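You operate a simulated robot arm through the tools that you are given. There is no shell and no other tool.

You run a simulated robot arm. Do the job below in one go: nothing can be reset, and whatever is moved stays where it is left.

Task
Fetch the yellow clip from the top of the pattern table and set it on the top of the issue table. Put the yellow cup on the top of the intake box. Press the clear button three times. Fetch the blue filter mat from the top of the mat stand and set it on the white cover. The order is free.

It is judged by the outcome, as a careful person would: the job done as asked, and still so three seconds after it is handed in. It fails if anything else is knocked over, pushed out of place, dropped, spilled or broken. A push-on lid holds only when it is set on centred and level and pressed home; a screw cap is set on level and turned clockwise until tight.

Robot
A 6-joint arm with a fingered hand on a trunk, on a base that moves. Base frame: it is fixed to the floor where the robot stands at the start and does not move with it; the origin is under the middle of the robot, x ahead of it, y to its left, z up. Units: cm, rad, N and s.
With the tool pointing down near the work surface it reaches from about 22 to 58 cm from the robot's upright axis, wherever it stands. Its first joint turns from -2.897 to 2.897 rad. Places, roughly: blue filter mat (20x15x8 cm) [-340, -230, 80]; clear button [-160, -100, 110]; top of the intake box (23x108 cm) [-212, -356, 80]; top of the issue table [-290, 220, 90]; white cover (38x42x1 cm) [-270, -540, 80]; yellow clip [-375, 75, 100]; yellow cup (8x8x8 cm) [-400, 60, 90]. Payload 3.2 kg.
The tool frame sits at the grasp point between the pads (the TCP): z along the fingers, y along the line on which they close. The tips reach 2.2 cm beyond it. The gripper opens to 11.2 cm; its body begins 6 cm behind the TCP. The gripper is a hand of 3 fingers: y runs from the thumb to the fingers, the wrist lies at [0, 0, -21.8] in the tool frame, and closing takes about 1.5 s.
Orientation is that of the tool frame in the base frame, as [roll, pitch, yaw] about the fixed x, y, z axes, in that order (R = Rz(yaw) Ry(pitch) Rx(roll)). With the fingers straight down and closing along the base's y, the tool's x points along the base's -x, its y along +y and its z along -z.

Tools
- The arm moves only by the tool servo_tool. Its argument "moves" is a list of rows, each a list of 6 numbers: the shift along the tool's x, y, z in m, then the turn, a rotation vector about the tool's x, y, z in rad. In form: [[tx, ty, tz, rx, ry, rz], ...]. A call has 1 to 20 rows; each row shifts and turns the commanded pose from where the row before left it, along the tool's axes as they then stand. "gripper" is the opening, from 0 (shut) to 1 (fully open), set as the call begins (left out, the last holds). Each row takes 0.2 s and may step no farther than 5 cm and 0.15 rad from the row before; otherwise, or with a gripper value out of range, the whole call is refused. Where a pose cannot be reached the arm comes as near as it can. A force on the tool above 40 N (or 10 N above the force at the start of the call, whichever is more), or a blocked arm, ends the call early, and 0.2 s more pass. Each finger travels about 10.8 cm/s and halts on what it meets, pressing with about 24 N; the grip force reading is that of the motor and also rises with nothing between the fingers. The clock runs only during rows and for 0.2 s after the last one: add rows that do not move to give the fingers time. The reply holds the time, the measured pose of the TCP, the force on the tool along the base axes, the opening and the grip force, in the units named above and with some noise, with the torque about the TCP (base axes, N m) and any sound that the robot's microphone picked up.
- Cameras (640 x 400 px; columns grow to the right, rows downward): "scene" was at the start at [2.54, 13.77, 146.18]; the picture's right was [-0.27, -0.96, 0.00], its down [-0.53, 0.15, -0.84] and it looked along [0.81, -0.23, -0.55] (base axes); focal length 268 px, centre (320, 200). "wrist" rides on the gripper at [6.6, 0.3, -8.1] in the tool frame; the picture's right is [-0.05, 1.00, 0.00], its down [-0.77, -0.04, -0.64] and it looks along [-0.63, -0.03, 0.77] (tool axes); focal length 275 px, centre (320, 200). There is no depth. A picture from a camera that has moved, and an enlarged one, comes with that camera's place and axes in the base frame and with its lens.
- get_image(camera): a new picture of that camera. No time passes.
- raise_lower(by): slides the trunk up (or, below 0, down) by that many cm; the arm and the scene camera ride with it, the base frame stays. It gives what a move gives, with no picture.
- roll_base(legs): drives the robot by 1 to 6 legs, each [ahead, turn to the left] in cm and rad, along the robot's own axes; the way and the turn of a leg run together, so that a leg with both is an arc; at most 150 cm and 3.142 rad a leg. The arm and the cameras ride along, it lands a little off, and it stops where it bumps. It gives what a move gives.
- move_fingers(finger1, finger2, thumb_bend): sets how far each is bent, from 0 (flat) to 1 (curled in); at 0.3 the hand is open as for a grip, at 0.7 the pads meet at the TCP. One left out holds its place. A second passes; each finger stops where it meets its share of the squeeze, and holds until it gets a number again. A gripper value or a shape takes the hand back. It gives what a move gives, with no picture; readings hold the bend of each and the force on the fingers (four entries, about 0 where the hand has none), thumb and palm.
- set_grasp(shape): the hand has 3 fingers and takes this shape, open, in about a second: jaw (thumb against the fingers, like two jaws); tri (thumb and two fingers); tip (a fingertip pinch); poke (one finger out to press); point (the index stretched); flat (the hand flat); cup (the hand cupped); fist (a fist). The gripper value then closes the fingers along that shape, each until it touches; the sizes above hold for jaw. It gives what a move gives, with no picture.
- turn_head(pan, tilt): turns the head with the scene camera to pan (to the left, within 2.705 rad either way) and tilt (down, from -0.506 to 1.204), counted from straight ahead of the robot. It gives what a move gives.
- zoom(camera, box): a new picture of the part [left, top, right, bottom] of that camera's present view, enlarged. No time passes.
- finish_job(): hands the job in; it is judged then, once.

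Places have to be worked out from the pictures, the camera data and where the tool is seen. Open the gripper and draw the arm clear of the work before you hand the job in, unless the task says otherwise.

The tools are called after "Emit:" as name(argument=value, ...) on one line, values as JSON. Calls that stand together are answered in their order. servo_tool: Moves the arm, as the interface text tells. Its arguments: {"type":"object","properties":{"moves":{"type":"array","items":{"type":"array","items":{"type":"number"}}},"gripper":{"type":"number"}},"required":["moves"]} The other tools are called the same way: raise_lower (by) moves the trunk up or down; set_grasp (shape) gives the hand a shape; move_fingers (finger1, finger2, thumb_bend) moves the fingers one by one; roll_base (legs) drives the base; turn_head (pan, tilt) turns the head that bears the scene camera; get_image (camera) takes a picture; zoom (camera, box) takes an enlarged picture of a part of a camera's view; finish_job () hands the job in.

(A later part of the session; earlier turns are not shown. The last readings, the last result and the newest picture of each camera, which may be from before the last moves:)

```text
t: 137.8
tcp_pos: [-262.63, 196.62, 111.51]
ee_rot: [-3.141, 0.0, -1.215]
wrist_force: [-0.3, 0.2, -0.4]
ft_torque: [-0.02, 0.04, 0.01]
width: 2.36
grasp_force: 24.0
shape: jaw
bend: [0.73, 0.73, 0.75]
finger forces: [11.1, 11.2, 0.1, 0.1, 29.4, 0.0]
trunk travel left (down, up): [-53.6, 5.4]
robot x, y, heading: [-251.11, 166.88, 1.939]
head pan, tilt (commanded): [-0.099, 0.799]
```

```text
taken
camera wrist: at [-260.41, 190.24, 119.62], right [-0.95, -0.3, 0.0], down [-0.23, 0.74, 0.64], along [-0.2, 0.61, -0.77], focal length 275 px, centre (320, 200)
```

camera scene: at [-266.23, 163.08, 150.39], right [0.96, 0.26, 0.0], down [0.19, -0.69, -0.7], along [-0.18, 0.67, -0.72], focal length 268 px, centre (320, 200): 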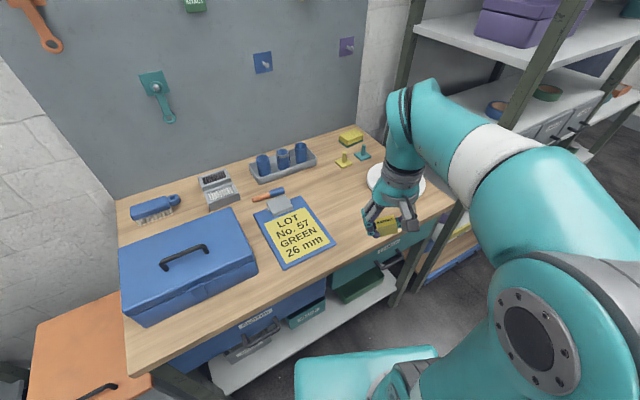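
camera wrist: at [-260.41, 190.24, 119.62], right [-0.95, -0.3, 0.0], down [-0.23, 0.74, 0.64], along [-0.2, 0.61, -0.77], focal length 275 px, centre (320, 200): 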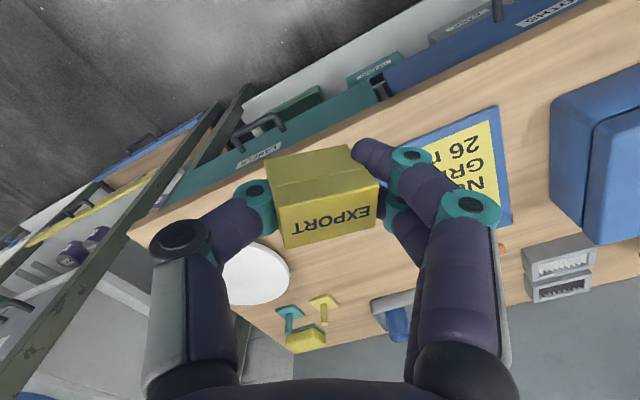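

The clear gap lies between the clipboard's corner (-274,209) and the plate (~(-268,238)). I'll move the clip over about (-266,218) and come down to ~6 cm above the top.

Emit:
servo_tool(moves=[[-0.043, -0.0086, 0, 0, 0, 0], [-0.043, -0.0086, 0, 0, 0, 0], [-0.043, -0.0086, 0, 0, 0, 0], [-0.043, -0.0086, 0, 0, 0, 0], [-0.044, -0.0086, 0, 0, 0, 0], [0, 0, 0.04, 0, 0, 0], [0, 0, 0.04, 0, 0, 0], [0, 0, 0.04, 0, 0, 0], [0, 0, 0.03, 0, 0, 0], [0, 0, 0, 0, 0, 0]])

Emit:
get_image(camera="wrist")

Emit:
get_image(camera="scene")

```text
t: 140.0
tcp_pos: [-265.85, 218.31, 96.55]
ee_rot: [3.14, 0.0, -1.215]
wrist_force: [0.0, -0.3, 0.0]
ft_torque: [0.03, -0.01, -0.01]
width: 2.04
grasp_force: 24.1
shape: jaw
bend: [0.74, 0.73, 0.76]
finger forces: [10.2, 11.5, 0.0, 0.0, 29.6, 0.1]
trunk travel left (down, up): [-53.6, 5.4]
robot x, y, heading: [-250.7, 166.99, 1.934]
head pan, tilt (commanded): [-0.099, 0.799]
```

```text
taken
camera wrist: at [-263.81, 212.01, 104.55], right [-0.95, -0.3, 0.0], down [-0.23, 0.74, 0.64], along [-0.2, 0.61, -0.77], focal length 275 px, centre (320, 200)
```

wrist: 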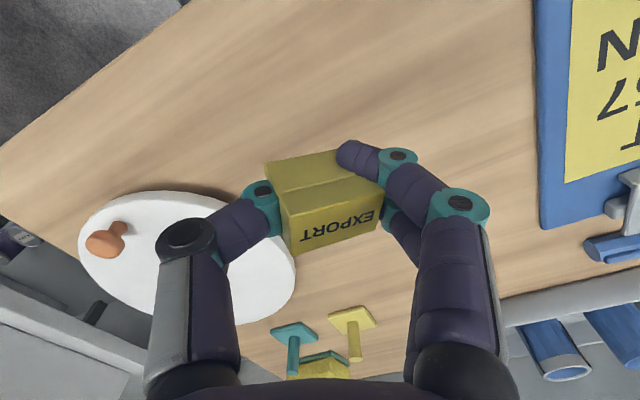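

```text
taken
camera scene: at [-266.24, 163.08, 150.39], right [0.96, 0.26, 0.0], down [0.19, -0.69, -0.7], along [-0.18, 0.67, -0.72], focal length 268 px, centre (320, 200)
```

scene: 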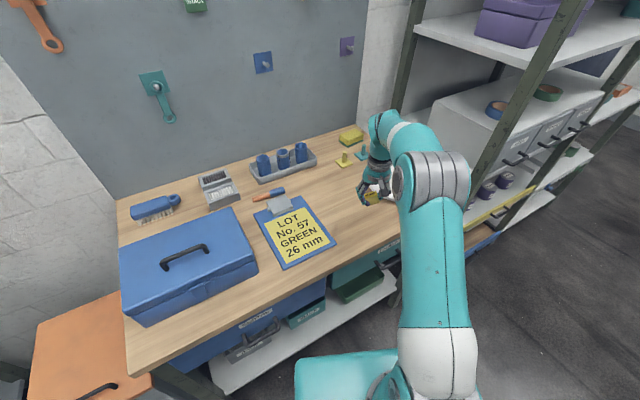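

The landing spot directly below is bare wood, clear of plate and clipboard. The clip has shifted slightly in the grip, so I'll zoom to check its attitude before lowering.

Emit:
zoom(camera="wrist", box=[230, 120, 430, 270])

Emit:
zoom(camera="scene", box=[330, 150, 430, 220])

```text
2.67 times, centred on (330, 195) of wrist
camera zoom: at [-263.81, 212.01, 104.55], right [-0.95, -0.3, 0.0], down [-0.23, 0.74, 0.64], along [-0.2, 0.61, -0.77], focal length 734 px, centre (293, 213)
```

zoom: 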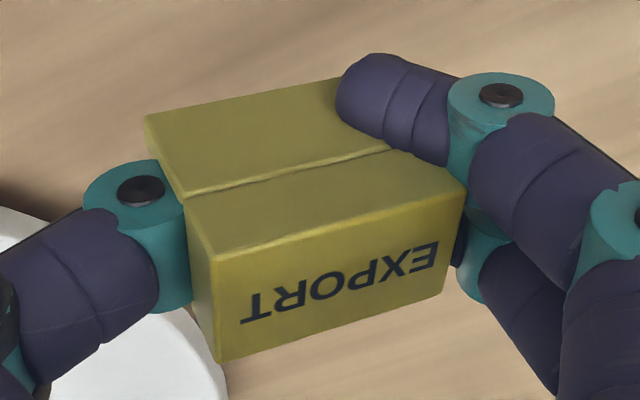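

```text
5.71 times, centred on (380, 185) of scene
camera zoom: at [-266.24, 163.08, 150.39], right [0.96, 0.26, 0.0], down [0.19, -0.69, -0.7], along [-0.18, 0.67, -0.72], focal length 1534 px, centre (-23, 286)
```

zoom: 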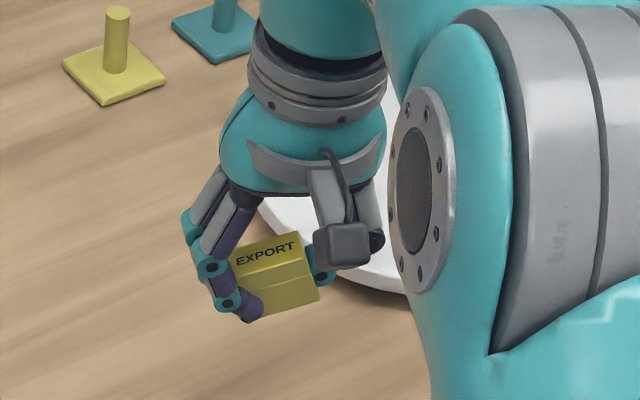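

The clip is still held, slightly yawed by the near finger. I'll lower it now, slowing near the surface and watching force.

Emit:
servo_tool(moves=[[0, 0, 0.02, 0, 0, 0], [0, 0, 0.02, 0, 0, 0], [0, 0, 0.015, 0, 0, 0], [0, 0, 0.01, 0, 0, 0], [0, 0, 0, 0, 0, 0]])

Emit:
servo_tool(moves=[[0, 0, 0.003, 0, 0, 0], [0, 0, 0.003, 0, 0, 0], [0, 0, 0, 0, 0, 0]])

Emit:
get_image(camera="wrist")

Emit:
zoom(camera="scene", box=[330, 160, 430, 230])

```text
t: 141.2
tcp_pos: [-266.11, 218.29, 90.02]
ee_rot: [3.141, 0.0, -1.215]
wrist_force: [0.7, -0.3, -0.1]
ft_torque: [-0.02, 0.0, 0.03]
width: 1.96
grasp_force: 24.0
shape: jaw
bend: [0.74, 0.73, 0.76]
finger forces: [10.2, 11.5, 0.0, 0.0, 30.7, 0.1]
trunk travel left (down, up): [-53.6, 5.4]
robot x, y, heading: [-250.79, 166.86, 1.936]
head pan, tilt (commanded): [-0.099, 0.799]
```

```text
t: 142.0
tcp_pos: [-266.15, 218.34, 89.46]
ee_rot: [3.14, 0.001, -1.213]
wrist_force: [-0.5, -0.7, -1.0]
ft_torque: [-0.02, 0.02, -0.02]
width: 1.99
grasp_force: 23.9
shape: jaw
bend: [0.74, 0.73, 0.76]
finger forces: [10.3, 11.3, 0.0, 0.1, 30.7, 0.0]
trunk travel left (down, up): [-53.6, 5.4]
robot x, y, heading: [-250.61, 166.57, 1.935]
head pan, tilt (commanded): [-0.099, 0.799]
```

```text
taken
camera wrist: at [-263.92, 212.06, 97.52], right [-0.95, -0.3, 0.0], down [-0.23, 0.74, 0.64], along [-0.2, 0.61, -0.77], focal length 275 px, centre (320, 200)
```

wrist: 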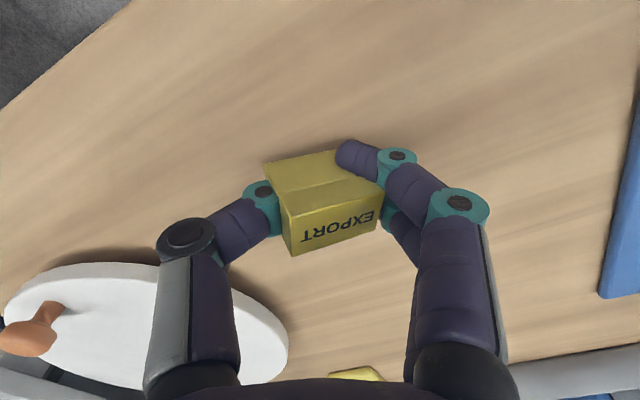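

```text
5.71 times, centred on (380, 195) of scene
camera zoom: at [-266.24, 163.08, 150.39], right [0.96, 0.26, 0.0], down [0.19, -0.69, -0.7], along [-0.18, 0.67, -0.72], focal length 1534 px, centre (-23, 229)
```

zoom: 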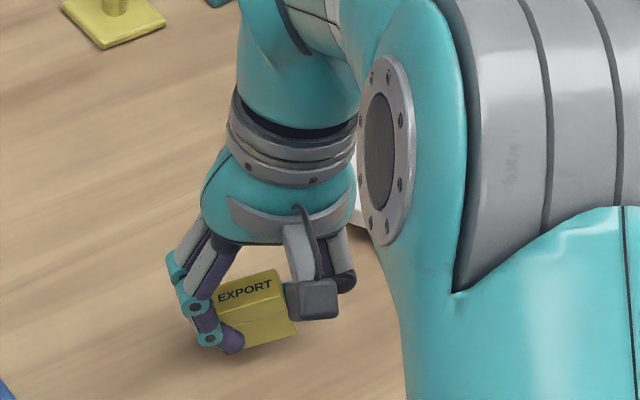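

No contact yet; I'll keep lowering in small steps until the force rises.

Emit:
servo_tool(moves=[[0, 0, 0.003, 0, 0, 0], [0, 0, 0.003, 0, 0, 0], [0, 0, 0.002, 0, 0, 0], [0, 0, 0, 0, 0, 0]])

Emit:
servo_tool(moves=[[0, 0, 0.002, 0, 0, 0], [0, 0, 0.002, 0, 0, 0], [0, 0, 0, 0, 0, 0]])

Emit:
get_image(camera="wrist")

Emit:
zoom(camera="scene", box=[330, 160, 430, 230])

```text
t: 143.0
tcp_pos: [-266.05, 218.32, 88.74]
ee_rot: [3.14, 0.001, -1.215]
wrist_force: [0.1, 0.7, 0.4]
ft_torque: [-0.01, 0.02, -0.03]
width: 2.0
grasp_force: 24.4
shape: jaw
bend: [0.74, 0.73, 0.76]
finger forces: [10.3, 11.4, 0.0, 0.0, 30.9, 0.1]
trunk travel left (down, up): [-53.6, 5.4]
robot x, y, heading: [-250.79, 167.07, 1.937]
head pan, tilt (commanded): [-0.099, 0.799]
```

```text
t: 143.8
tcp_pos: [-266.07, 218.33, 88.39]
ee_rot: [3.14, 0.002, -1.215]
wrist_force: [2.0, 1.8, 18.1]
ft_torque: [0.2, 0.19, -0.08]
width: 2.04
grasp_force: 23.4
shape: jaw
bend: [0.74, 0.73, 0.76]
finger forces: [12.9, 10.2, 0.1, 0.0, 46.4, 0.1]
trunk travel left (down, up): [-53.6, 5.4]
robot x, y, heading: [-250.82, 166.77, 1.936]
head pan, tilt (commanded): [-0.099, 0.799]
```

```text
taken
camera wrist: at [-263.87, 211.94, 96.42], right [-0.95, -0.3, 0.0], down [-0.23, 0.73, 0.64], along [-0.2, 0.61, -0.77], focal length 275 px, centre (320, 200)
```

wrist: 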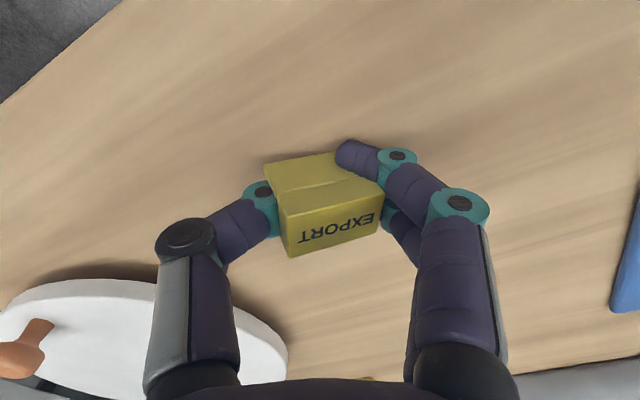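

```text
5.71 times, centred on (380, 195) of scene
camera zoom: at [-266.14, 162.92, 150.42], right [0.96, 0.26, 0.0], down [0.19, -0.69, -0.7], along [-0.18, 0.67, -0.72], focal length 1534 px, centre (-23, 229)
```

zoom: 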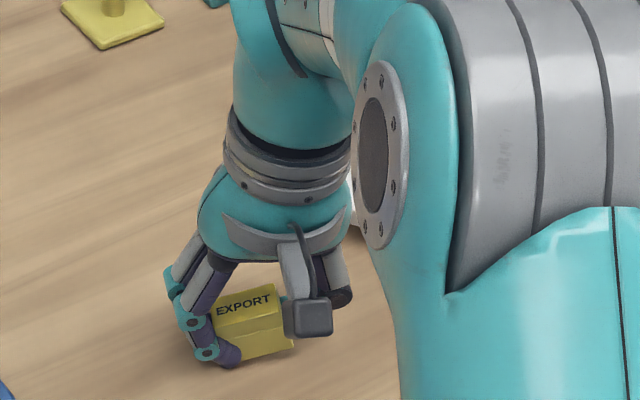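

Contact: 18 N upward at TCP z 88.4. I'll ease up 2 mm and open the fingers to let the clip settle.

Emit:
servo_tool(moves=[[0, 0, -0.002, 0, 0, 0], [0, 0, 0, 0, 0, 0]])

Emit:
servo_tool(moves=[[0, 0, 0, 0, 0, 0], [0, 0, 0, 0, 0, 0], [0, 0, 0, 0, 0, 0], [0, 0, 0, 0, 0, 0], [0, 0, 0, 0, 0, 0]], gripper=0.6)

Emit:
get_image(camera="wrist")

Emit:
zoom(camera="scene", box=[330, 160, 430, 230])

```text
t: 144.4
tcp_pos: [-266.15, 218.31, 88.4]
ee_rot: [3.14, 0.001, -1.216]
wrist_force: [2.0, 4.5, 10.1]
ft_torque: [0.18, 0.1, -0.06]
width: 2.04
grasp_force: 23.8
shape: jaw
bend: [0.74, 0.73, 0.76]
finger forces: [11.8, 10.5, 0.0, 0.0, 40.0, 0.0]
trunk travel left (down, up): [-53.6, 5.4]
robot x, y, heading: [-250.66, 166.91, 1.935]
head pan, tilt (commanded): [-0.099, 0.799]
```

```text
t: 145.6
tcp_pos: [-266.03, 218.27, 88.53]
ee_rot: [3.139, 0.001, -1.217]
wrist_force: [-1.1, -1.1, 4.8]
ft_torque: [0.02, 0.02, -0.02]
width: 6.05
grasp_force: 0.0
shape: jaw
bend: [0.71, 0.71, 0.76]
finger forces: [0.0, 0.1, 0.1, 0.1, 34.4, 0.0]
trunk travel left (down, up): [-53.6, 5.4]
robot x, y, heading: [-250.36, 166.85, 1.938]
head pan, tilt (commanded): [-0.099, 0.799]
```

```text
taken
camera wrist: at [-263.97, 211.94, 96.47], right [-0.95, -0.3, 0.0], down [-0.23, 0.74, 0.64], along [-0.2, 0.61, -0.77], focal length 275 px, centre (320, 200)
```

wrist: 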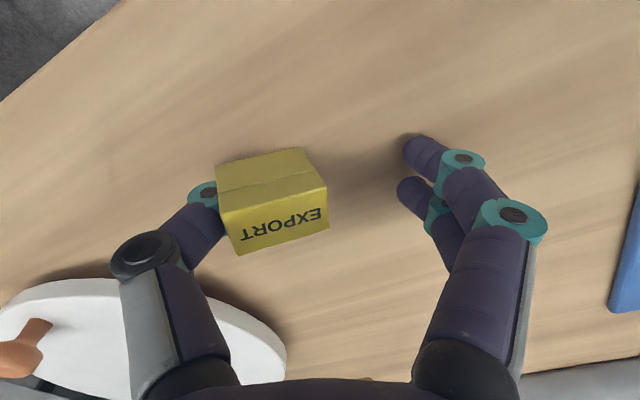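

```text
5.71 times, centred on (380, 195) of scene
camera zoom: at [-266.26, 163.01, 150.38], right [0.96, 0.26, 0.0], down [0.19, -0.69, -0.7], along [-0.18, 0.67, -0.72], focal length 1534 px, centre (-23, 229)
```

zoom: 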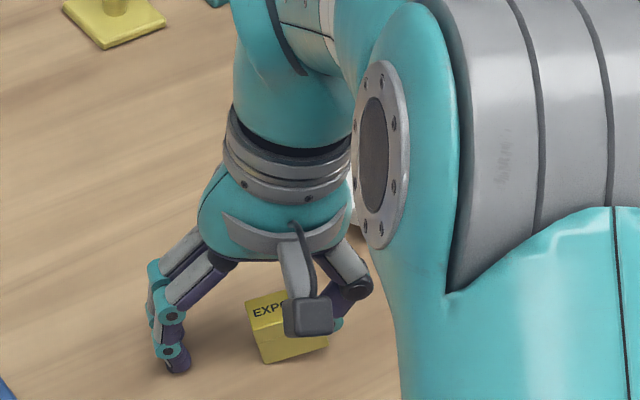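

The fingers opened but the thumb still reads 34 N and the clip moved with it, so the thumb tip seems caught at the clip's slotted end. I'll zoom in to see.

Emit:
zoom(camera="wrist", box=[160, 120, 360, 270])

Emit:
zoom(camera="scene", box=[350, 195, 400, 232])

```text
2.67 times, centred on (260, 195) of wrist
camera zoom: at [-263.97, 211.94, 96.47], right [-0.95, -0.3, 0.0], down [-0.23, 0.74, 0.64], along [-0.2, 0.61, -0.77], focal length 734 px, centre (480, 213)
```

zoom: 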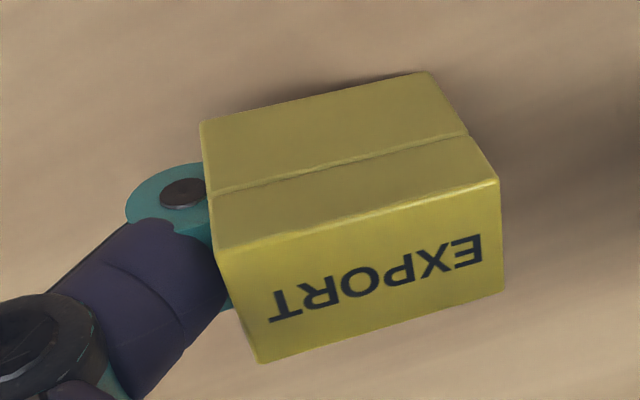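

```text
10.81 times, centred on (375, 214) of scene
camera zoom: at [-266.26, 163.01, 150.38], right [0.96, 0.26, 0.0], down [0.19, -0.69, -0.7], along [-0.18, 0.67, -0.72], focal length 2902 px, centre (-275, 54)
```

zoom: 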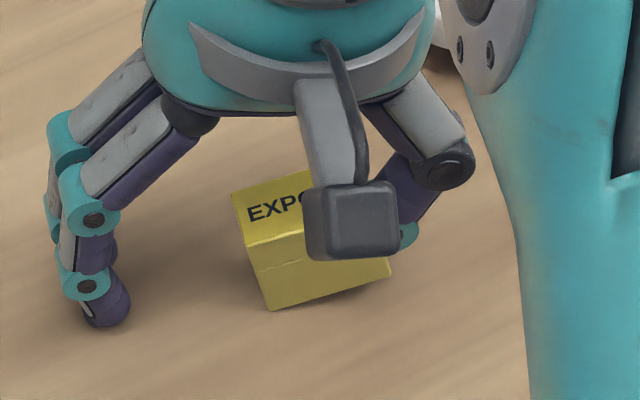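

The forces fit the thumb's last link sitting in the clip's slot and prying it against the table as the thumb opens. I'll keep the thumb bent as it was during the grip while fully opening only the two fingers, to relax the pry.

Emit:
move_fingers(finger1=0.4, finger2=0.4, thumb_bend=0.75)

Emit:
zoom(camera="wrist", box=[160, 120, 400, 270])

Emit:
zoom(camera="scene", box=[350, 195, 400, 232])

```text
t: 146.6
tcp_pos: [-266.03, 218.23, 88.64]
ee_rot: [3.139, 0.003, -1.216]
wrist_force: [1.6, 7.1, 22.6]
ft_torque: [-0.29, 0.65, -0.15]
width: 2.03
grasp_force: 26.7
shape: fingers
bend: [0.65, 0.4, 0.75]
finger forces: [21.1, 1.5, 0.0, 0.0, 30.7, 0.0]
trunk travel left (down, up): [-53.6, 5.4]
robot x, y, heading: [-250.64, 166.91, 1.941]
head pan, tilt (commanded): [-0.099, 0.799]
```

```text
2.67 times, centred on (280, 195) of wrist
camera zoom: at [-263.88, 211.95, 96.54], right [-0.95, -0.3, 0.0], down [-0.23, 0.73, 0.64], along [-0.2, 0.61, -0.77], focal length 734 px, centre (427, 213)
```

zoom: 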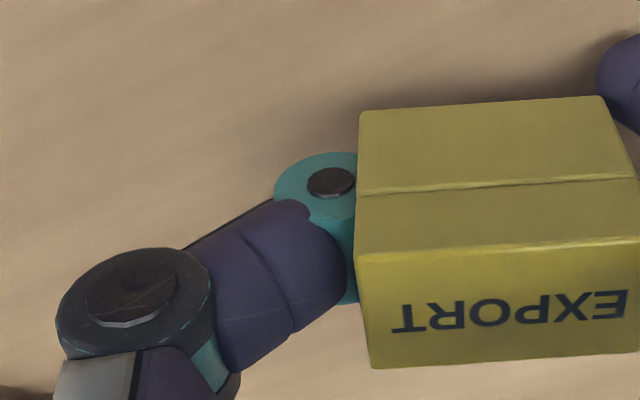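

```text
10.81 times, centred on (375, 214) of scene
camera zoom: at [-266.12, 162.97, 150.41], right [0.96, 0.26, 0.0], down [0.19, -0.69, -0.7], along [-0.18, 0.67, -0.72], focal length 2902 px, centre (-275, 54)
```

zoom: 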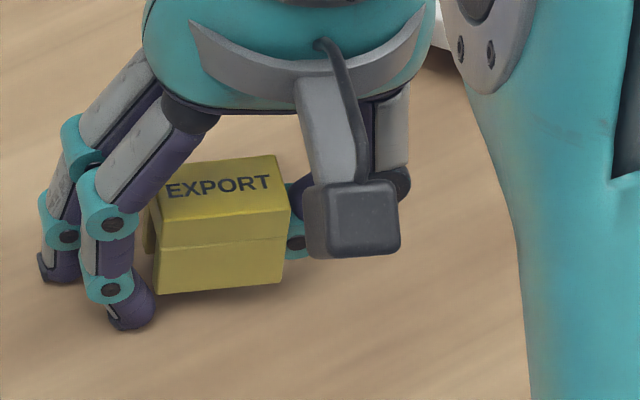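

The clip has come level again, but finger 1 is pressing it and a fingertip touches the table (22 N). I'll raise 4 mm and open both fingers fully, keeping the thumb.

Emit:
servo_tool(moves=[[0, 0, -0.002, 0, 0, 0], [0, 0, -0.002, 0, 0, 0], [0, 0, 0, 0, 0, 0]])

Emit:
move_fingers(finger1=0.3, finger2=0.3)

Emit:
get_image(camera="wrist")

Emit:
zoom(camera="scene", box=[350, 195, 400, 232])

```text
t: 147.4
tcp_pos: [-266.07, 218.12, 88.8]
ee_rot: [3.14, -0.002, -1.215]
wrist_force: [-0.2, 0.4, 1.2]
ft_torque: [0.0, 0.01, -0.02]
width: 3.59
grasp_force: 15.4
shape: fingers
bend: [0.4, 0.4, 0.75]
finger forces: [0.0, 0.0, 0.0, 0.0, 30.4, 0.0]
trunk travel left (down, up): [-53.6, 5.4]
robot x, y, heading: [-250.59, 167.0, 1.937]
head pan, tilt (commanded): [-0.099, 0.799]
```

```text
t: 148.4
tcp_pos: [-265.98, 218.22, 88.9]
ee_rot: [3.14, 0.002, -1.214]
wrist_force: [0.5, 0.7, 0.2]
ft_torque: [0.0, 0.01, 0.01]
width: 4.86
grasp_force: 14.9
shape: fingers
bend: [0.3, 0.3, 0.75]
finger forces: [0.0, 0.1, 0.1, 0.0, 30.4, 0.0]
trunk travel left (down, up): [-53.6, 5.4]
robot x, y, heading: [-250.74, 166.81, 1.941]
head pan, tilt (commanded): [-0.099, 0.799]
```

```text
taken
camera wrist: at [-263.9, 212.01, 96.9], right [-0.95, -0.3, 0.0], down [-0.23, 0.74, 0.64], along [-0.2, 0.61, -0.77], focal length 275 px, centre (320, 200)
```

wrist: 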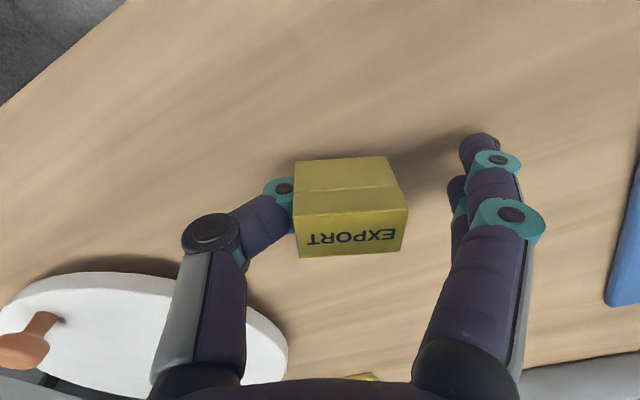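

```text
10.81 times, centred on (375, 214) of scene
camera zoom: at [-266.23, 163.08, 150.39], right [0.96, 0.26, 0.0], down [0.19, -0.69, -0.7], along [-0.18, 0.67, -0.72], focal length 2902 px, centre (-275, 54)
```

zoom: 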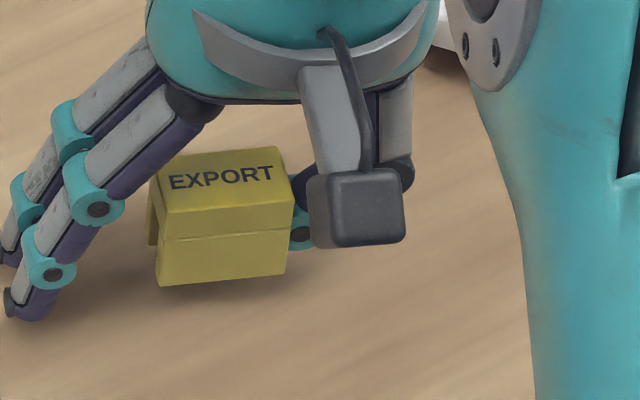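

The clip is being carried on the thumb: its U-shaped slot grips the thumb tip (~30 N internal). My plan is to raise slightly, swing the thumb (with the clip) aside, curl the fingers, bring the clip back under the knuckles, then pin the clip to the table with the knuckles while the thumb withdraws. First I raise 5 cm and check it stays on.

Emit:
servo_tool(moves=[[0, 0, -0.02, 0, 0, 0], [0, 0, -0.02, 0, 0, 0], [0, 0, -0.01, 0, 0, 0], [0, 0, 0, 0, 0, 0]])

Emit:
get_image(camera="wrist")

Emit:
zoom(camera="scene", box=[340, 170, 410, 232])

```text
t: 149.4
tcp_pos: [-266.03, 218.23, 94.04]
ee_rot: [3.141, 0.0, -1.214]
wrist_force: [-0.7, -0.5, -0.1]
ft_torque: [0.02, -0.02, 0.0]
width: 4.92
grasp_force: 14.8
shape: fingers
bend: [0.3, 0.3, 0.75]
finger forces: [0.0, 0.0, 0.1, 0.0, 29.6, 0.1]
trunk travel left (down, up): [-53.6, 5.4]
robot x, y, heading: [-250.83, 166.65, 1.937]
head pan, tilt (commanded): [-0.099, 0.799]
```

```text
taken
camera wrist: at [-263.96, 211.94, 102.0], right [-0.95, -0.3, 0.0], down [-0.23, 0.74, 0.64], along [-0.2, 0.61, -0.77], focal length 275 px, centre (320, 200)
```

wrist: 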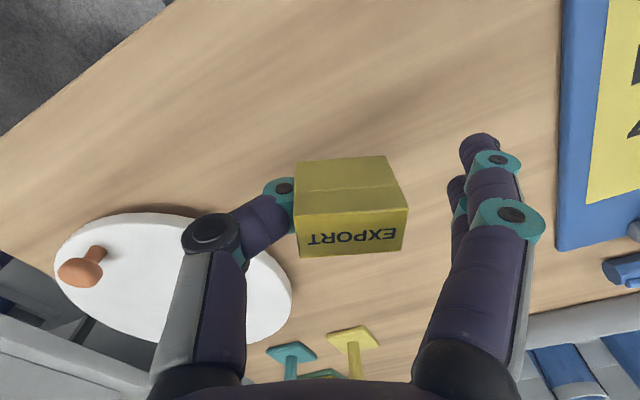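

```text
6.45 times, centred on (375, 201) of scene
camera zoom: at [-266.23, 163.08, 150.39], right [0.96, 0.26, 0.0], down [0.19, -0.69, -0.7], along [-0.18, 0.67, -0.72], focal length 1732 px, centre (-35, 194)
```

zoom: 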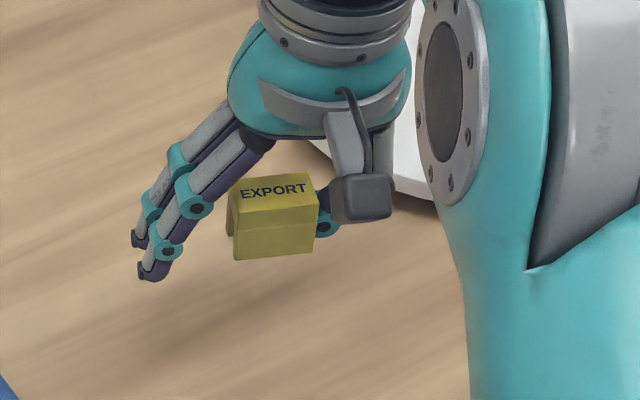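

The clip hangs on the thumb, its U-slot open downward. I'll swing the thumb outward (well clear of the plate) and then curl the fingers.

Emit:
move_fingers(thumb_bend=0.35)

Emit:
get_image(camera="wrist")

Emit:
zoom(camera="scene", box=[340, 170, 410, 232])

```text
t: 150.4
tcp_pos: [-266.14, 218.22, 94.02]
ee_rot: [3.141, 0.0, -1.215]
wrist_force: [0.9, 0.0, -0.4]
ft_torque: [0.0, -0.04, 0.01]
width: 10.43
grasp_force: 14.6
shape: fingers
bend: [0.3, 0.3, 0.35]
finger forces: [0.1, 0.1, 0.1, 0.1, 29.3, 0.0]
trunk travel left (down, up): [-53.6, 5.4]
robot x, y, heading: [-251.03, 166.7, 1.938]
head pan, tilt (commanded): [-0.099, 0.799]
```

```text
taken
camera wrist: at [-263.96, 211.94, 101.99], right [-0.95, -0.3, 0.0], down [-0.23, 0.74, 0.64], along [-0.2, 0.61, -0.77], focal length 275 px, centre (320, 200)
```

wrist: 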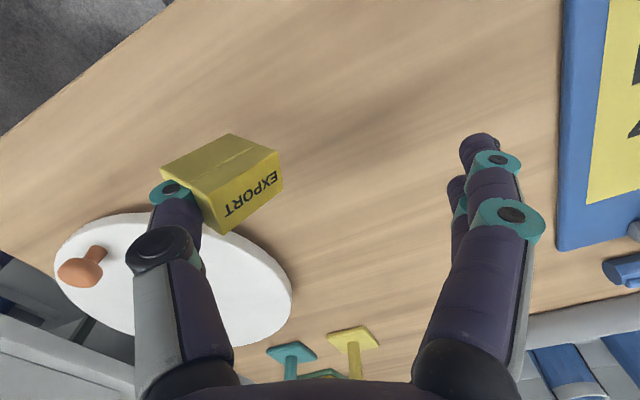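

```text
6.45 times, centred on (375, 201) of scene
camera zoom: at [-266.23, 163.08, 150.39], right [0.96, 0.26, 0.0], down [0.19, -0.69, -0.7], along [-0.18, 0.67, -0.72], focal length 1732 px, centre (-35, 194)
```

zoom: 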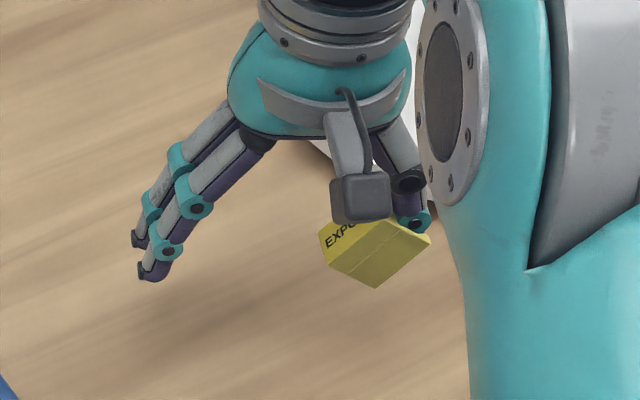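

The clip rotated down with the thumb as expected. Now I'll curl both fingers fully, then bring the thumb back so the clip's roof comes up under the knuckles.

Emit:
move_fingers(finger1=1.0, finger2=1.0)

Emit:
get_image(camera="wrist")

Emit:
move_fingers(thumb_bend=0.65)

Emit:
get_image(camera="wrist")

Emit:
zoom(camera="scene", box=[340, 170, 410, 232])

```text
t: 151.4
tcp_pos: [-266.07, 218.16, 93.94]
ee_rot: [3.141, 0.001, -1.215]
wrist_force: [-0.5, 0.2, -0.9]
ft_torque: [0.01, 0.04, -0.01]
width: 4.36
grasp_force: 14.6
shape: fingers
bend: [1.0, 1.0, 0.35]
finger forces: [0.1, 0.1, 0.1, 0.0, 29.4, 0.0]
trunk travel left (down, up): [-53.6, 5.4]
robot x, y, heading: [-250.47, 166.89, 1.943]
head pan, tilt (commanded): [-0.099, 0.799]
```

```text
taken
camera wrist: at [-263.96, 211.94, 101.99], right [-0.95, -0.3, 0.0], down [-0.23, 0.74, 0.64], along [-0.2, 0.61, -0.77], focal length 275 px, centre (320, 200)
```

wrist: 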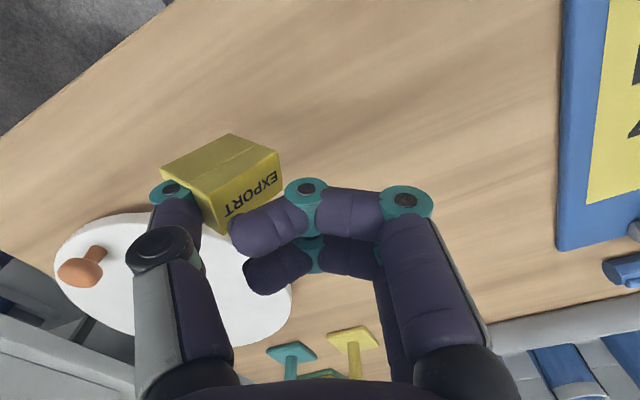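

```text
t: 152.4
tcp_pos: [-266.27, 218.3, 93.95]
ee_rot: [3.139, 0.0, -1.215]
wrist_force: [-0.5, -0.6, 0.0]
ft_torque: [-0.02, -0.04, -0.02]
width: 3.02
grasp_force: 17.3
shape: fingers
bend: [1.0, 1.0, 0.63]
finger forces: [2.4, 1.8, 0.0, 0.0, 30.2, 0.0]
trunk travel left (down, up): [-53.6, 5.4]
robot x, y, heading: [-250.87, 166.89, 1.941]
head pan, tilt (commanded): [-0.099, 0.799]
```

```text
taken
camera wrist: at [-263.96, 211.94, 101.99], right [-0.95, -0.3, 0.0], down [-0.23, 0.74, 0.64], along [-0.2, 0.61, -0.77], focal length 275 px, centre (320, 200)
```

wrist: 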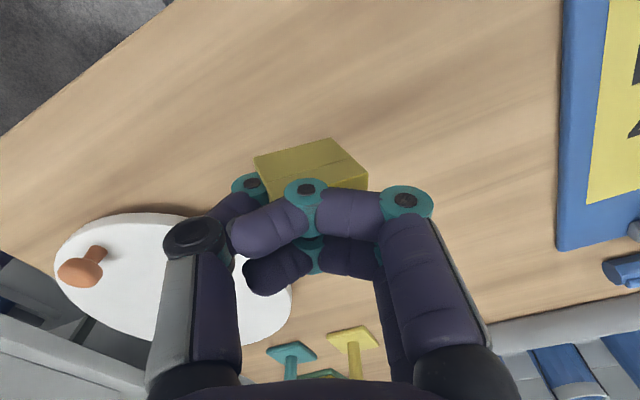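

```text
6.45 times, centred on (375, 201) of scene
camera zoom: at [-266.23, 163.08, 150.39], right [0.96, 0.26, 0.0], down [0.19, -0.69, -0.7], along [-0.18, 0.67, -0.72], focal length 1732 px, centre (-35, 194)
```

zoom: 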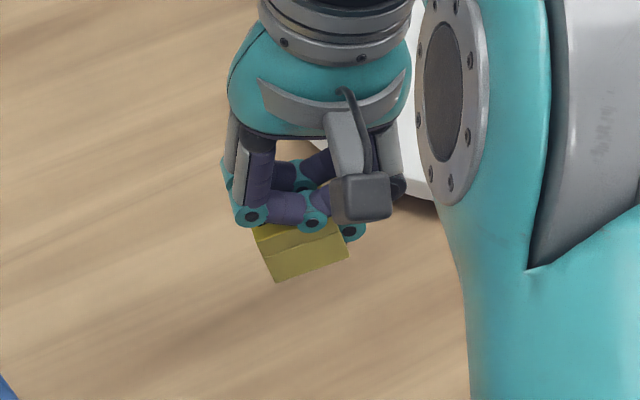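

As predicted, the roof now rests against the knuckles (2.4/1.8 N). The clip's left end is tilted down about 12°, so I'll roll the hand slightly to level it and lower toward the table.

Emit:
servo_tool(moves=[[0, 0, 0, -0.1, 0, 0], [0, 0, 0, -0.1, 0, 0], [0, 0, 0.01, 0, 0, 0], [0, 0, 0.01, 0, 0, 0], [0, 0, 0, 0, 0, 0]])

Emit:
get_image(camera="wrist")

Emit:
zoom(camera="scene", box=[340, 175, 410, 237])

```text
t: 153.6
tcp_pos: [-266.37, 218.09, 91.8]
ee_rot: [2.94, 0.001, -1.215]
wrist_force: [0.6, 0.2, 0.7]
ft_torque: [0.01, -0.02, -0.02]
width: 3.01
grasp_force: 17.0
shape: fingers
bend: [1.0, 1.0, 0.63]
finger forces: [2.0, 1.7, 0.0, 0.1, 29.8, 0.1]
trunk travel left (down, up): [-53.6, 5.4]
robot x, y, heading: [-250.99, 166.91, 1.938]
head pan, tilt (commanded): [-0.099, 0.799]
```

```text
taken
camera wrist: at [-262.74, 212.32, 99.8], right [-0.93, -0.3, 0.2], down [-0.12, 0.78, 0.62], along [-0.34, 0.55, -0.76], focal length 275 px, centre (320, 200)
```

wrist: 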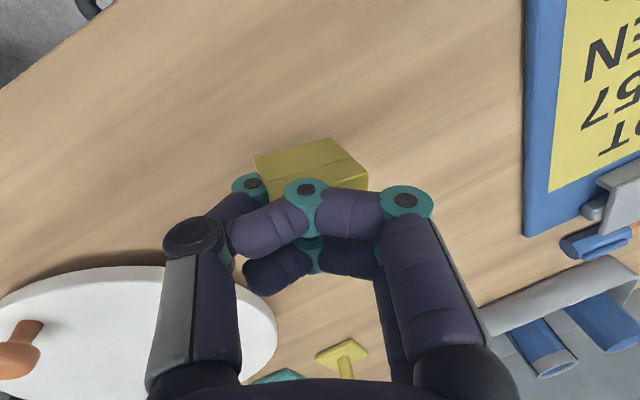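

```text
6.45 times, centred on (375, 206) of scene
camera zoom: at [-266.23, 163.08, 150.39], right [0.96, 0.26, 0.0], down [0.19, -0.69, -0.7], along [-0.18, 0.67, -0.72], focal length 1732 px, centre (-35, 161)
```

zoom: 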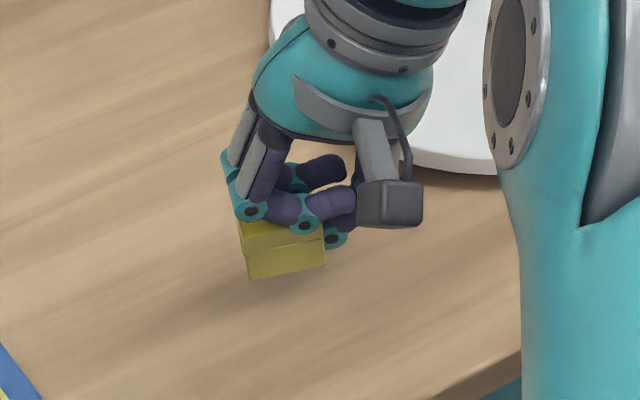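

The clip is now level under the knuckles. I'll lower vertically in small steps until contact.

Emit:
servo_tool(moves=[[0, -0.001, 0.005, 0, 0, 0], [0, -0.001, 0.005, 0, 0, 0], [0, -0.0006, 0.003, 0, 0, 0], [0, 0, 0, 0, 0, 0]])

Emit:
servo_tool(moves=[[0, -0.0005, 0.0025, 0, 0, 0], [0, -0.0005, 0.0025, 0, 0, 0], [0, 0, 0, 0, 0, 0]])

Emit:
zoom(camera="scene", box=[340, 180, 410, 242])

```text
t: 154.6
tcp_pos: [-266.4, 218.09, 90.45]
ee_rot: [2.939, 0.001, -1.215]
wrist_force: [0.8, -0.3, -0.3]
ft_torque: [-0.03, -0.01, 0.01]
width: 3.0
grasp_force: 16.0
shape: fingers
bend: [1.0, 1.0, 0.63]
finger forces: [1.9, 1.8, 0.0, 0.0, 29.8, 0.1]
trunk travel left (down, up): [-53.6, 5.4]
robot x, y, heading: [-250.67, 167.09, 1.939]
head pan, tilt (commanded): [-0.099, 0.799]
```

```text
t: 155.4
tcp_pos: [-266.5, 218.09, 89.99]
ee_rot: [2.94, 0.0, -1.214]
wrist_force: [0.3, 0.6, -0.4]
ft_torque: [0.03, -0.02, -0.02]
width: 3.0
grasp_force: 16.9
shape: fingers
bend: [1.0, 1.0, 0.63]
finger forces: [2.1, 1.7, 0.1, 0.0, 29.8, 0.0]
trunk travel left (down, up): [-53.6, 5.4]
robot x, y, heading: [-250.65, 166.61, 1.939]
head pan, tilt (commanded): [-0.099, 0.799]
```

```text
6.45 times, centred on (375, 211) of scene
camera zoom: at [-266.23, 163.08, 150.39], right [0.96, 0.26, 0.0], down [0.19, -0.69, -0.7], along [-0.18, 0.67, -0.72], focal length 1732 px, centre (-35, 129)
```

zoom: 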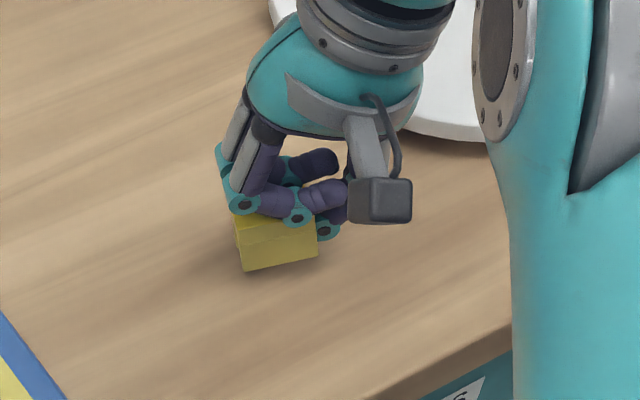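

Almost on the surface. I'll continue down in 2 mm steps and stop when the force builds.

Emit:
servo_tool(moves=[[0, -0.0004, 0.002, 0, 0, 0], [0, -0.0004, 0.002, 0, 0, 0], [0, 0, 0, 0, 0, 0]])

Emit:
servo_tool(moves=[[0, -0.0004, 0.002, 0, 0, 0], [0, -0.0002, 0.001, 0, 0, 0], [0, 0, 0, 0, 0, 0]])

Emit:
zoom(camera="scene", box=[340, 180, 410, 242])

```text
t: 156.2
tcp_pos: [-266.46, 217.94, 89.76]
ee_rot: [2.939, 0.002, -1.214]
wrist_force: [-0.8, -0.1, 0.2]
ft_torque: [-0.02, 0.0, 0.03]
width: 3.01
grasp_force: 16.8
shape: fingers
bend: [1.0, 1.0, 0.63]
finger forces: [2.0, 1.6, 0.0, 0.0, 29.8, 0.0]
trunk travel left (down, up): [-53.6, 5.4]
robot x, y, heading: [-250.89, 166.75, 1.933]
head pan, tilt (commanded): [-0.099, 0.799]
```

```text
t: 157.0
tcp_pos: [-266.51, 218.12, 89.24]
ee_rot: [2.939, 0.001, -1.215]
wrist_force: [0.3, 1.1, 1.2]
ft_torque: [0.01, -0.01, -0.03]
width: 3.01
grasp_force: 16.8
shape: fingers
bend: [1.0, 1.0, 0.63]
finger forces: [2.0, 1.6, 0.1, 0.0, 29.8, 0.0]
trunk travel left (down, up): [-53.6, 5.4]
robot x, y, heading: [-251.07, 166.6, 1.935]
head pan, tilt (commanded): [-0.099, 0.799]
```

```text
6.45 times, centred on (375, 211) of scene
camera zoom: at [-266.23, 163.08, 150.39], right [0.96, 0.26, 0.0], down [0.19, -0.69, -0.7], along [-0.18, 0.67, -0.72], focal length 1732 px, centre (-35, 129)
```

zoom: 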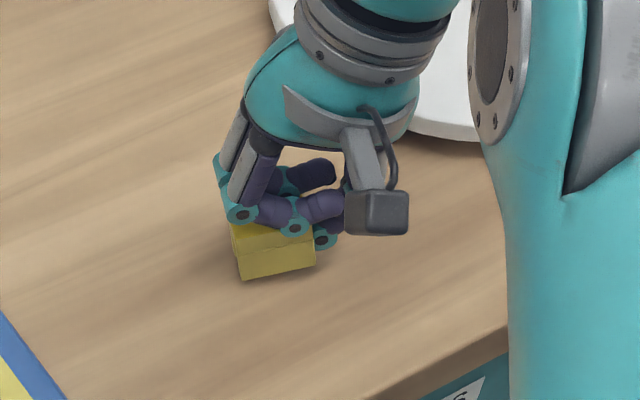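

Just touching. I'll press down further to pin the clip with the knuckles.

Emit:
servo_tool(moves=[[0, -0.0004, 0.002, 0, 0, 0], [0, -0.0004, 0.002, 0, 0, 0], [0, 0, 0, 0, 0, 0]])

Emit:
servo_tool(moves=[[0, -0.0002, 0.001, 0, 0, 0], [0, 0, 0, 0, 0, 0]])

Emit:
zoom(camera="scene", box=[340, 180, 410, 242])

```text
t: 157.8
tcp_pos: [-266.49, 218.1, 89.01]
ee_rot: [2.939, 0.0, -1.214]
wrist_force: [1.2, -0.1, 1.4]
ft_torque: [0.04, -0.01, 0.01]
width: 2.99
grasp_force: 17.3
shape: fingers
bend: [1.0, 1.0, 0.63]
finger forces: [2.2, 2.1, 0.1, 0.1, 31.2, 0.0]
trunk travel left (down, up): [-53.6, 5.4]
robot x, y, heading: [-250.65, 166.72, 1.933]
head pan, tilt (commanded): [-0.099, 0.799]
```

```text
t: 158.4
tcp_pos: [-266.49, 217.97, 88.96]
ee_rot: [2.939, 0.001, -1.215]
wrist_force: [0.9, 3.4, 9.1]
ft_torque: [0.15, -0.11, 0.03]
width: 3.0
grasp_force: 23.0
shape: fingers
bend: [1.0, 1.0, 0.64]
finger forces: [3.7, 3.1, 0.0, 0.0, 39.1, 0.0]
trunk travel left (down, up): [-53.6, 5.4]
robot x, y, heading: [-250.39, 167.05, 1.932]
head pan, tilt (commanded): [-0.099, 0.799]
```

```text
6.45 times, centred on (375, 211) of scene
camera zoom: at [-266.19, 163.04, 150.4], right [0.96, 0.26, 0.0], down [0.19, -0.69, -0.7], along [-0.18, 0.67, -0.72], focal length 1732 px, centre (-35, 129)
```

zoom: 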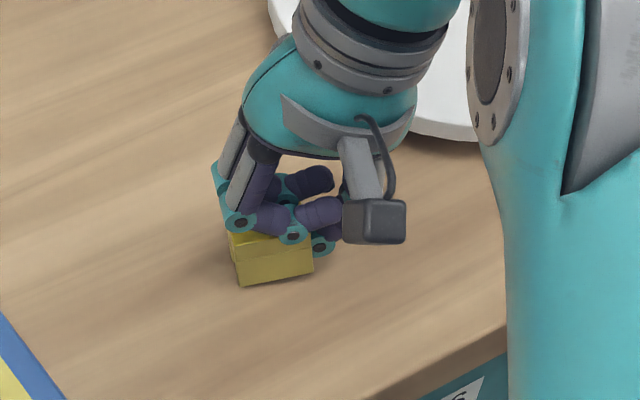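

9 N now with the knuckles loading up. I'll press a little more to reach ~25 N.

Emit:
servo_tool(moves=[[0, -0.0004, 0.002, 0, 0, 0], [0, 0, 0, 0, 0, 0]])

Emit:
servo_tool(moves=[[0, -0.0002, 0.0015, 0, 0, 0], [0, 0, 0, 0, 0, 0]])

```text
t: 159.0
tcp_pos: [-266.41, 218.01, 88.86]
ee_rot: [2.94, 0.006, -1.216]
wrist_force: [3.0, 7.5, 23.4]
ft_torque: [0.33, -0.36, 0.08]
width: 3.01
grasp_force: 31.9
shape: fingers
bend: [1.0, 1.0, 0.65]
finger forces: [5.4, 4.9, 0.0, 0.0, 53.9, 0.1]
trunk travel left (down, up): [-53.6, 5.4]
robot x, y, heading: [-250.55, 166.79, 1.94]
head pan, tilt (commanded): [-0.099, 0.799]
```

```text
t: 159.6
tcp_pos: [-266.39, 218.19, 88.87]
ee_rot: [2.942, 0.012, -1.217]
wrist_force: [2.9, -2.6, 18.4]
ft_torque: [-0.02, -0.35, -0.03]
width: 3.07
grasp_force: 30.6
shape: fingers
bend: [1.0, 1.0, 0.65]
finger forces: [5.6, 5.3, 0.0, 0.0, 49.6, 0.0]
trunk travel left (down, up): [-53.6, 5.4]
robot x, y, heading: [-250.65, 167.1, 1.932]
head pan, tilt (commanded): [-0.099, 0.799]
stopped in row 2: the force on the tool passed its limit at 41 N (the readings are from after the stop); the commanded pose is now the measured one
```

The clip is pinned with ~18 N. Now I'll try withdrawing the thumb in a small step.

Emit:
move_fingers(thumb_bend=0.52)

Emit:
get_image(camera="wrist")

Emit:
zoom(camera="scene", box=[340, 180, 410, 242])

```text
t: 160.6
tcp_pos: [-266.36, 218.14, 88.84]
ee_rot: [2.94, 0.009, -1.214]
wrist_force: [1.0, 5.2, 38.1]
ft_torque: [0.26, -0.59, 0.06]
width: 3.03
grasp_force: 36.0
shape: fingers
bend: [1.0, 1.0, 0.6]
finger forces: [2.5, 2.3, 0.1, 0.0, 68.0, 0.1]
trunk travel left (down, up): [-53.6, 5.4]
robot x, y, heading: [-250.52, 167.25, 1.933]
head pan, tilt (commanded): [-0.099, 0.799]
```

```text
taken
camera wrist: at [-262.74, 212.29, 96.77], right [-0.93, -0.3, 0.2], down [-0.11, 0.77, 0.62], along [-0.34, 0.56, -0.76], focal length 275 px, centre (320, 200)
```

wrist: 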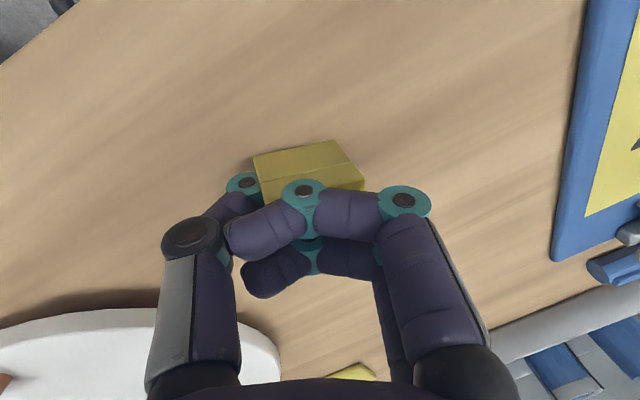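

```text
6.45 times, centred on (375, 211) of scene
camera zoom: at [-266.1, 162.78, 150.41], right [0.96, 0.26, 0.0], down [0.19, -0.69, -0.7], along [-0.18, 0.67, -0.72], focal length 1732 px, centre (-35, 129)
```

zoom: 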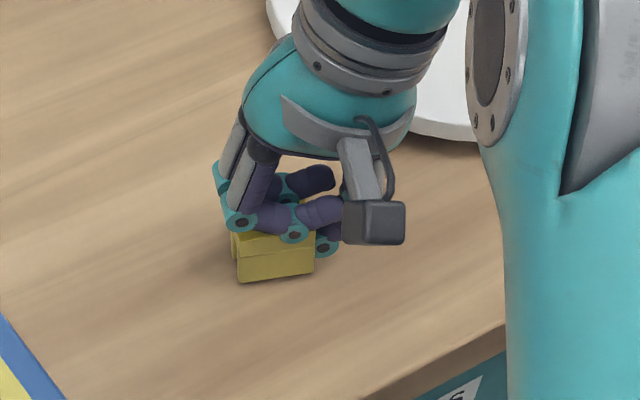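

The thumb's tip is now pressing the table (38 N) rather than sliding out. I'll raise 4 mm, then uncurl the fingers a little (pushing down and leftward on the roof) while opening the thumb at the same time.

Emit:
servo_tool(moves=[[0, 0.0006, -0.004, 0, 0, 0], [0, 0, 0, 0, 0, 0]])

Emit:
move_fingers(finger1=0.85, finger2=0.85, thumb_bend=0.45)

Emit:
get_image(camera="wrist")

Emit:
zoom(camera="scene", box=[340, 180, 410, 242])

```text
t: 161.2
tcp_pos: [-266.56, 218.05, 88.89]
ee_rot: [2.942, 0.006, -1.213]
wrist_force: [-4.7, 1.3, 13.8]
ft_torque: [0.12, -0.07, -0.01]
width: 3.06
grasp_force: 21.8
shape: fingers
bend: [1.0, 1.0, 0.59]
finger forces: [0.1, 0.0, 0.0, 0.0, 43.5, 0.0]
trunk travel left (down, up): [-53.6, 5.4]
robot x, y, heading: [-250.55, 167.08, 1.943]
head pan, tilt (commanded): [-0.099, 0.799]
```

```text
t: 162.2
tcp_pos: [-266.48, 218.03, 89.18]
ee_rot: [2.941, 0.007, -1.216]
wrist_force: [-8.0, -3.4, 22.7]
ft_torque: [-0.1, 0.0, -0.04]
width: 2.17
grasp_force: 33.4
shape: fingers
bend: [0.92, 0.92, 0.53]
finger forces: [11.2, 10.2, 0.0, 0.0, 46.0, 0.0]
trunk travel left (down, up): [-53.6, 5.4]
robot x, y, heading: [-250.62, 167.09, 1.936]
head pan, tilt (commanded): [-0.099, 0.799]
```

```text
taken
camera wrist: at [-262.82, 212.23, 97.1], right [-0.93, -0.3, 0.2], down [-0.12, 0.77, 0.62], along [-0.34, 0.56, -0.76], focal length 275 px, centre (320, 200)
```

wrist: 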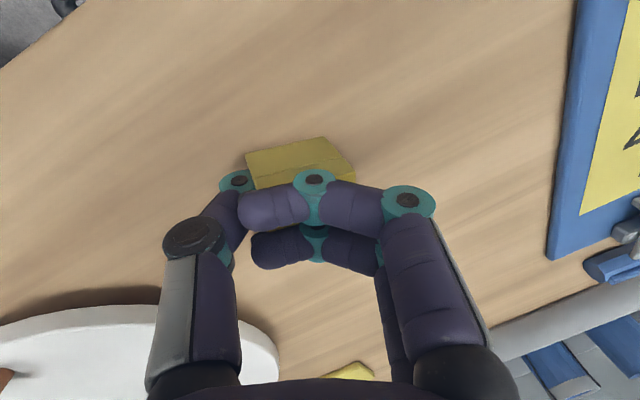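

```text
6.45 times, centred on (375, 211) of scene
camera zoom: at [-266.29, 162.78, 150.38], right [0.96, 0.26, 0.0], down [0.19, -0.69, -0.7], along [-0.18, 0.67, -0.72], focal length 1732 px, centre (-35, 129)
```

zoom: 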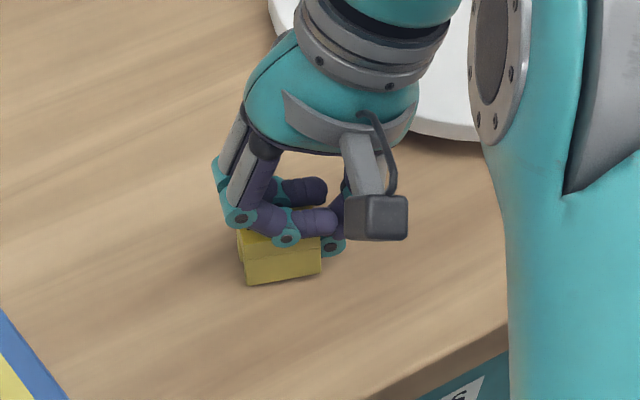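

Both fingers now press ~11 N each on the roof. I'll keep pulling the thumb open while they hold.

Emit:
move_fingers(finger1=0.8, finger2=0.8, thumb_bend=0.35)

Emit:
get_image(camera="wrist")

Emit:
zoom(camera="scene", box=[340, 180, 410, 242])

```text
t: 163.2
tcp_pos: [-266.51, 218.08, 89.18]
ee_rot: [2.943, 0.006, -1.215]
wrist_force: [-7.0, -4.0, 24.1]
ft_torque: [-0.13, 0.0, -0.05]
width: 2.18
grasp_force: 33.4
shape: fingers
bend: [0.93, 0.92, 0.5]
finger forces: [11.0, 10.6, 0.1, 0.0, 45.4, 0.1]
trunk travel left (down, up): [-53.6, 5.4]
robot x, y, heading: [-250.66, 167.22, 1.937]
head pan, tilt (commanded): [-0.099, 0.799]
```

```text
taken
camera wrist: at [-262.83, 212.22, 97.11], right [-0.93, -0.3, 0.2], down [-0.12, 0.77, 0.62], along [-0.34, 0.56, -0.76], focal length 275 px, centre (320, 200)
```

wrist: 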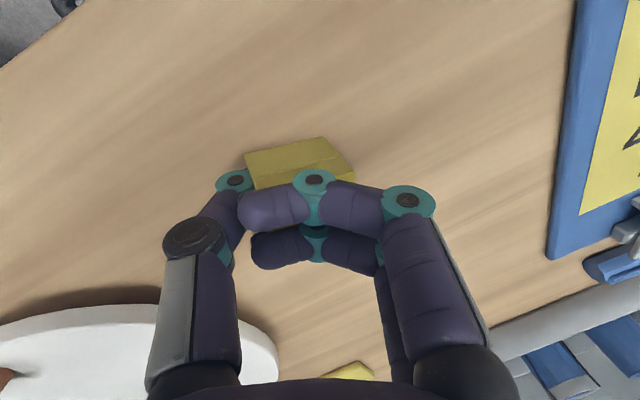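

```text
6.45 times, centred on (375, 211) of scene
camera zoom: at [-266.29, 162.76, 150.38], right [0.96, 0.26, 0.0], down [0.19, -0.69, -0.7], along [-0.18, 0.67, -0.72], focal length 1732 px, centre (-35, 129)
```

zoom: 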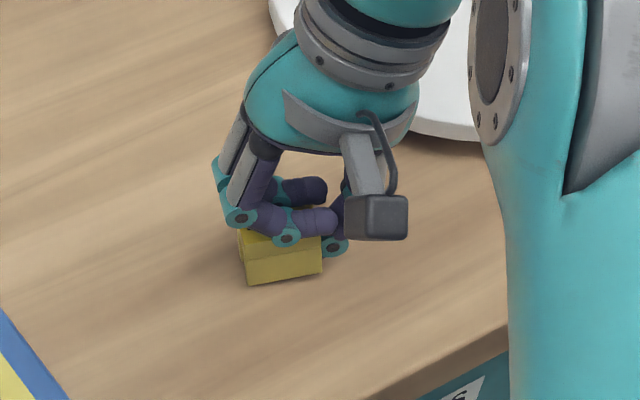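

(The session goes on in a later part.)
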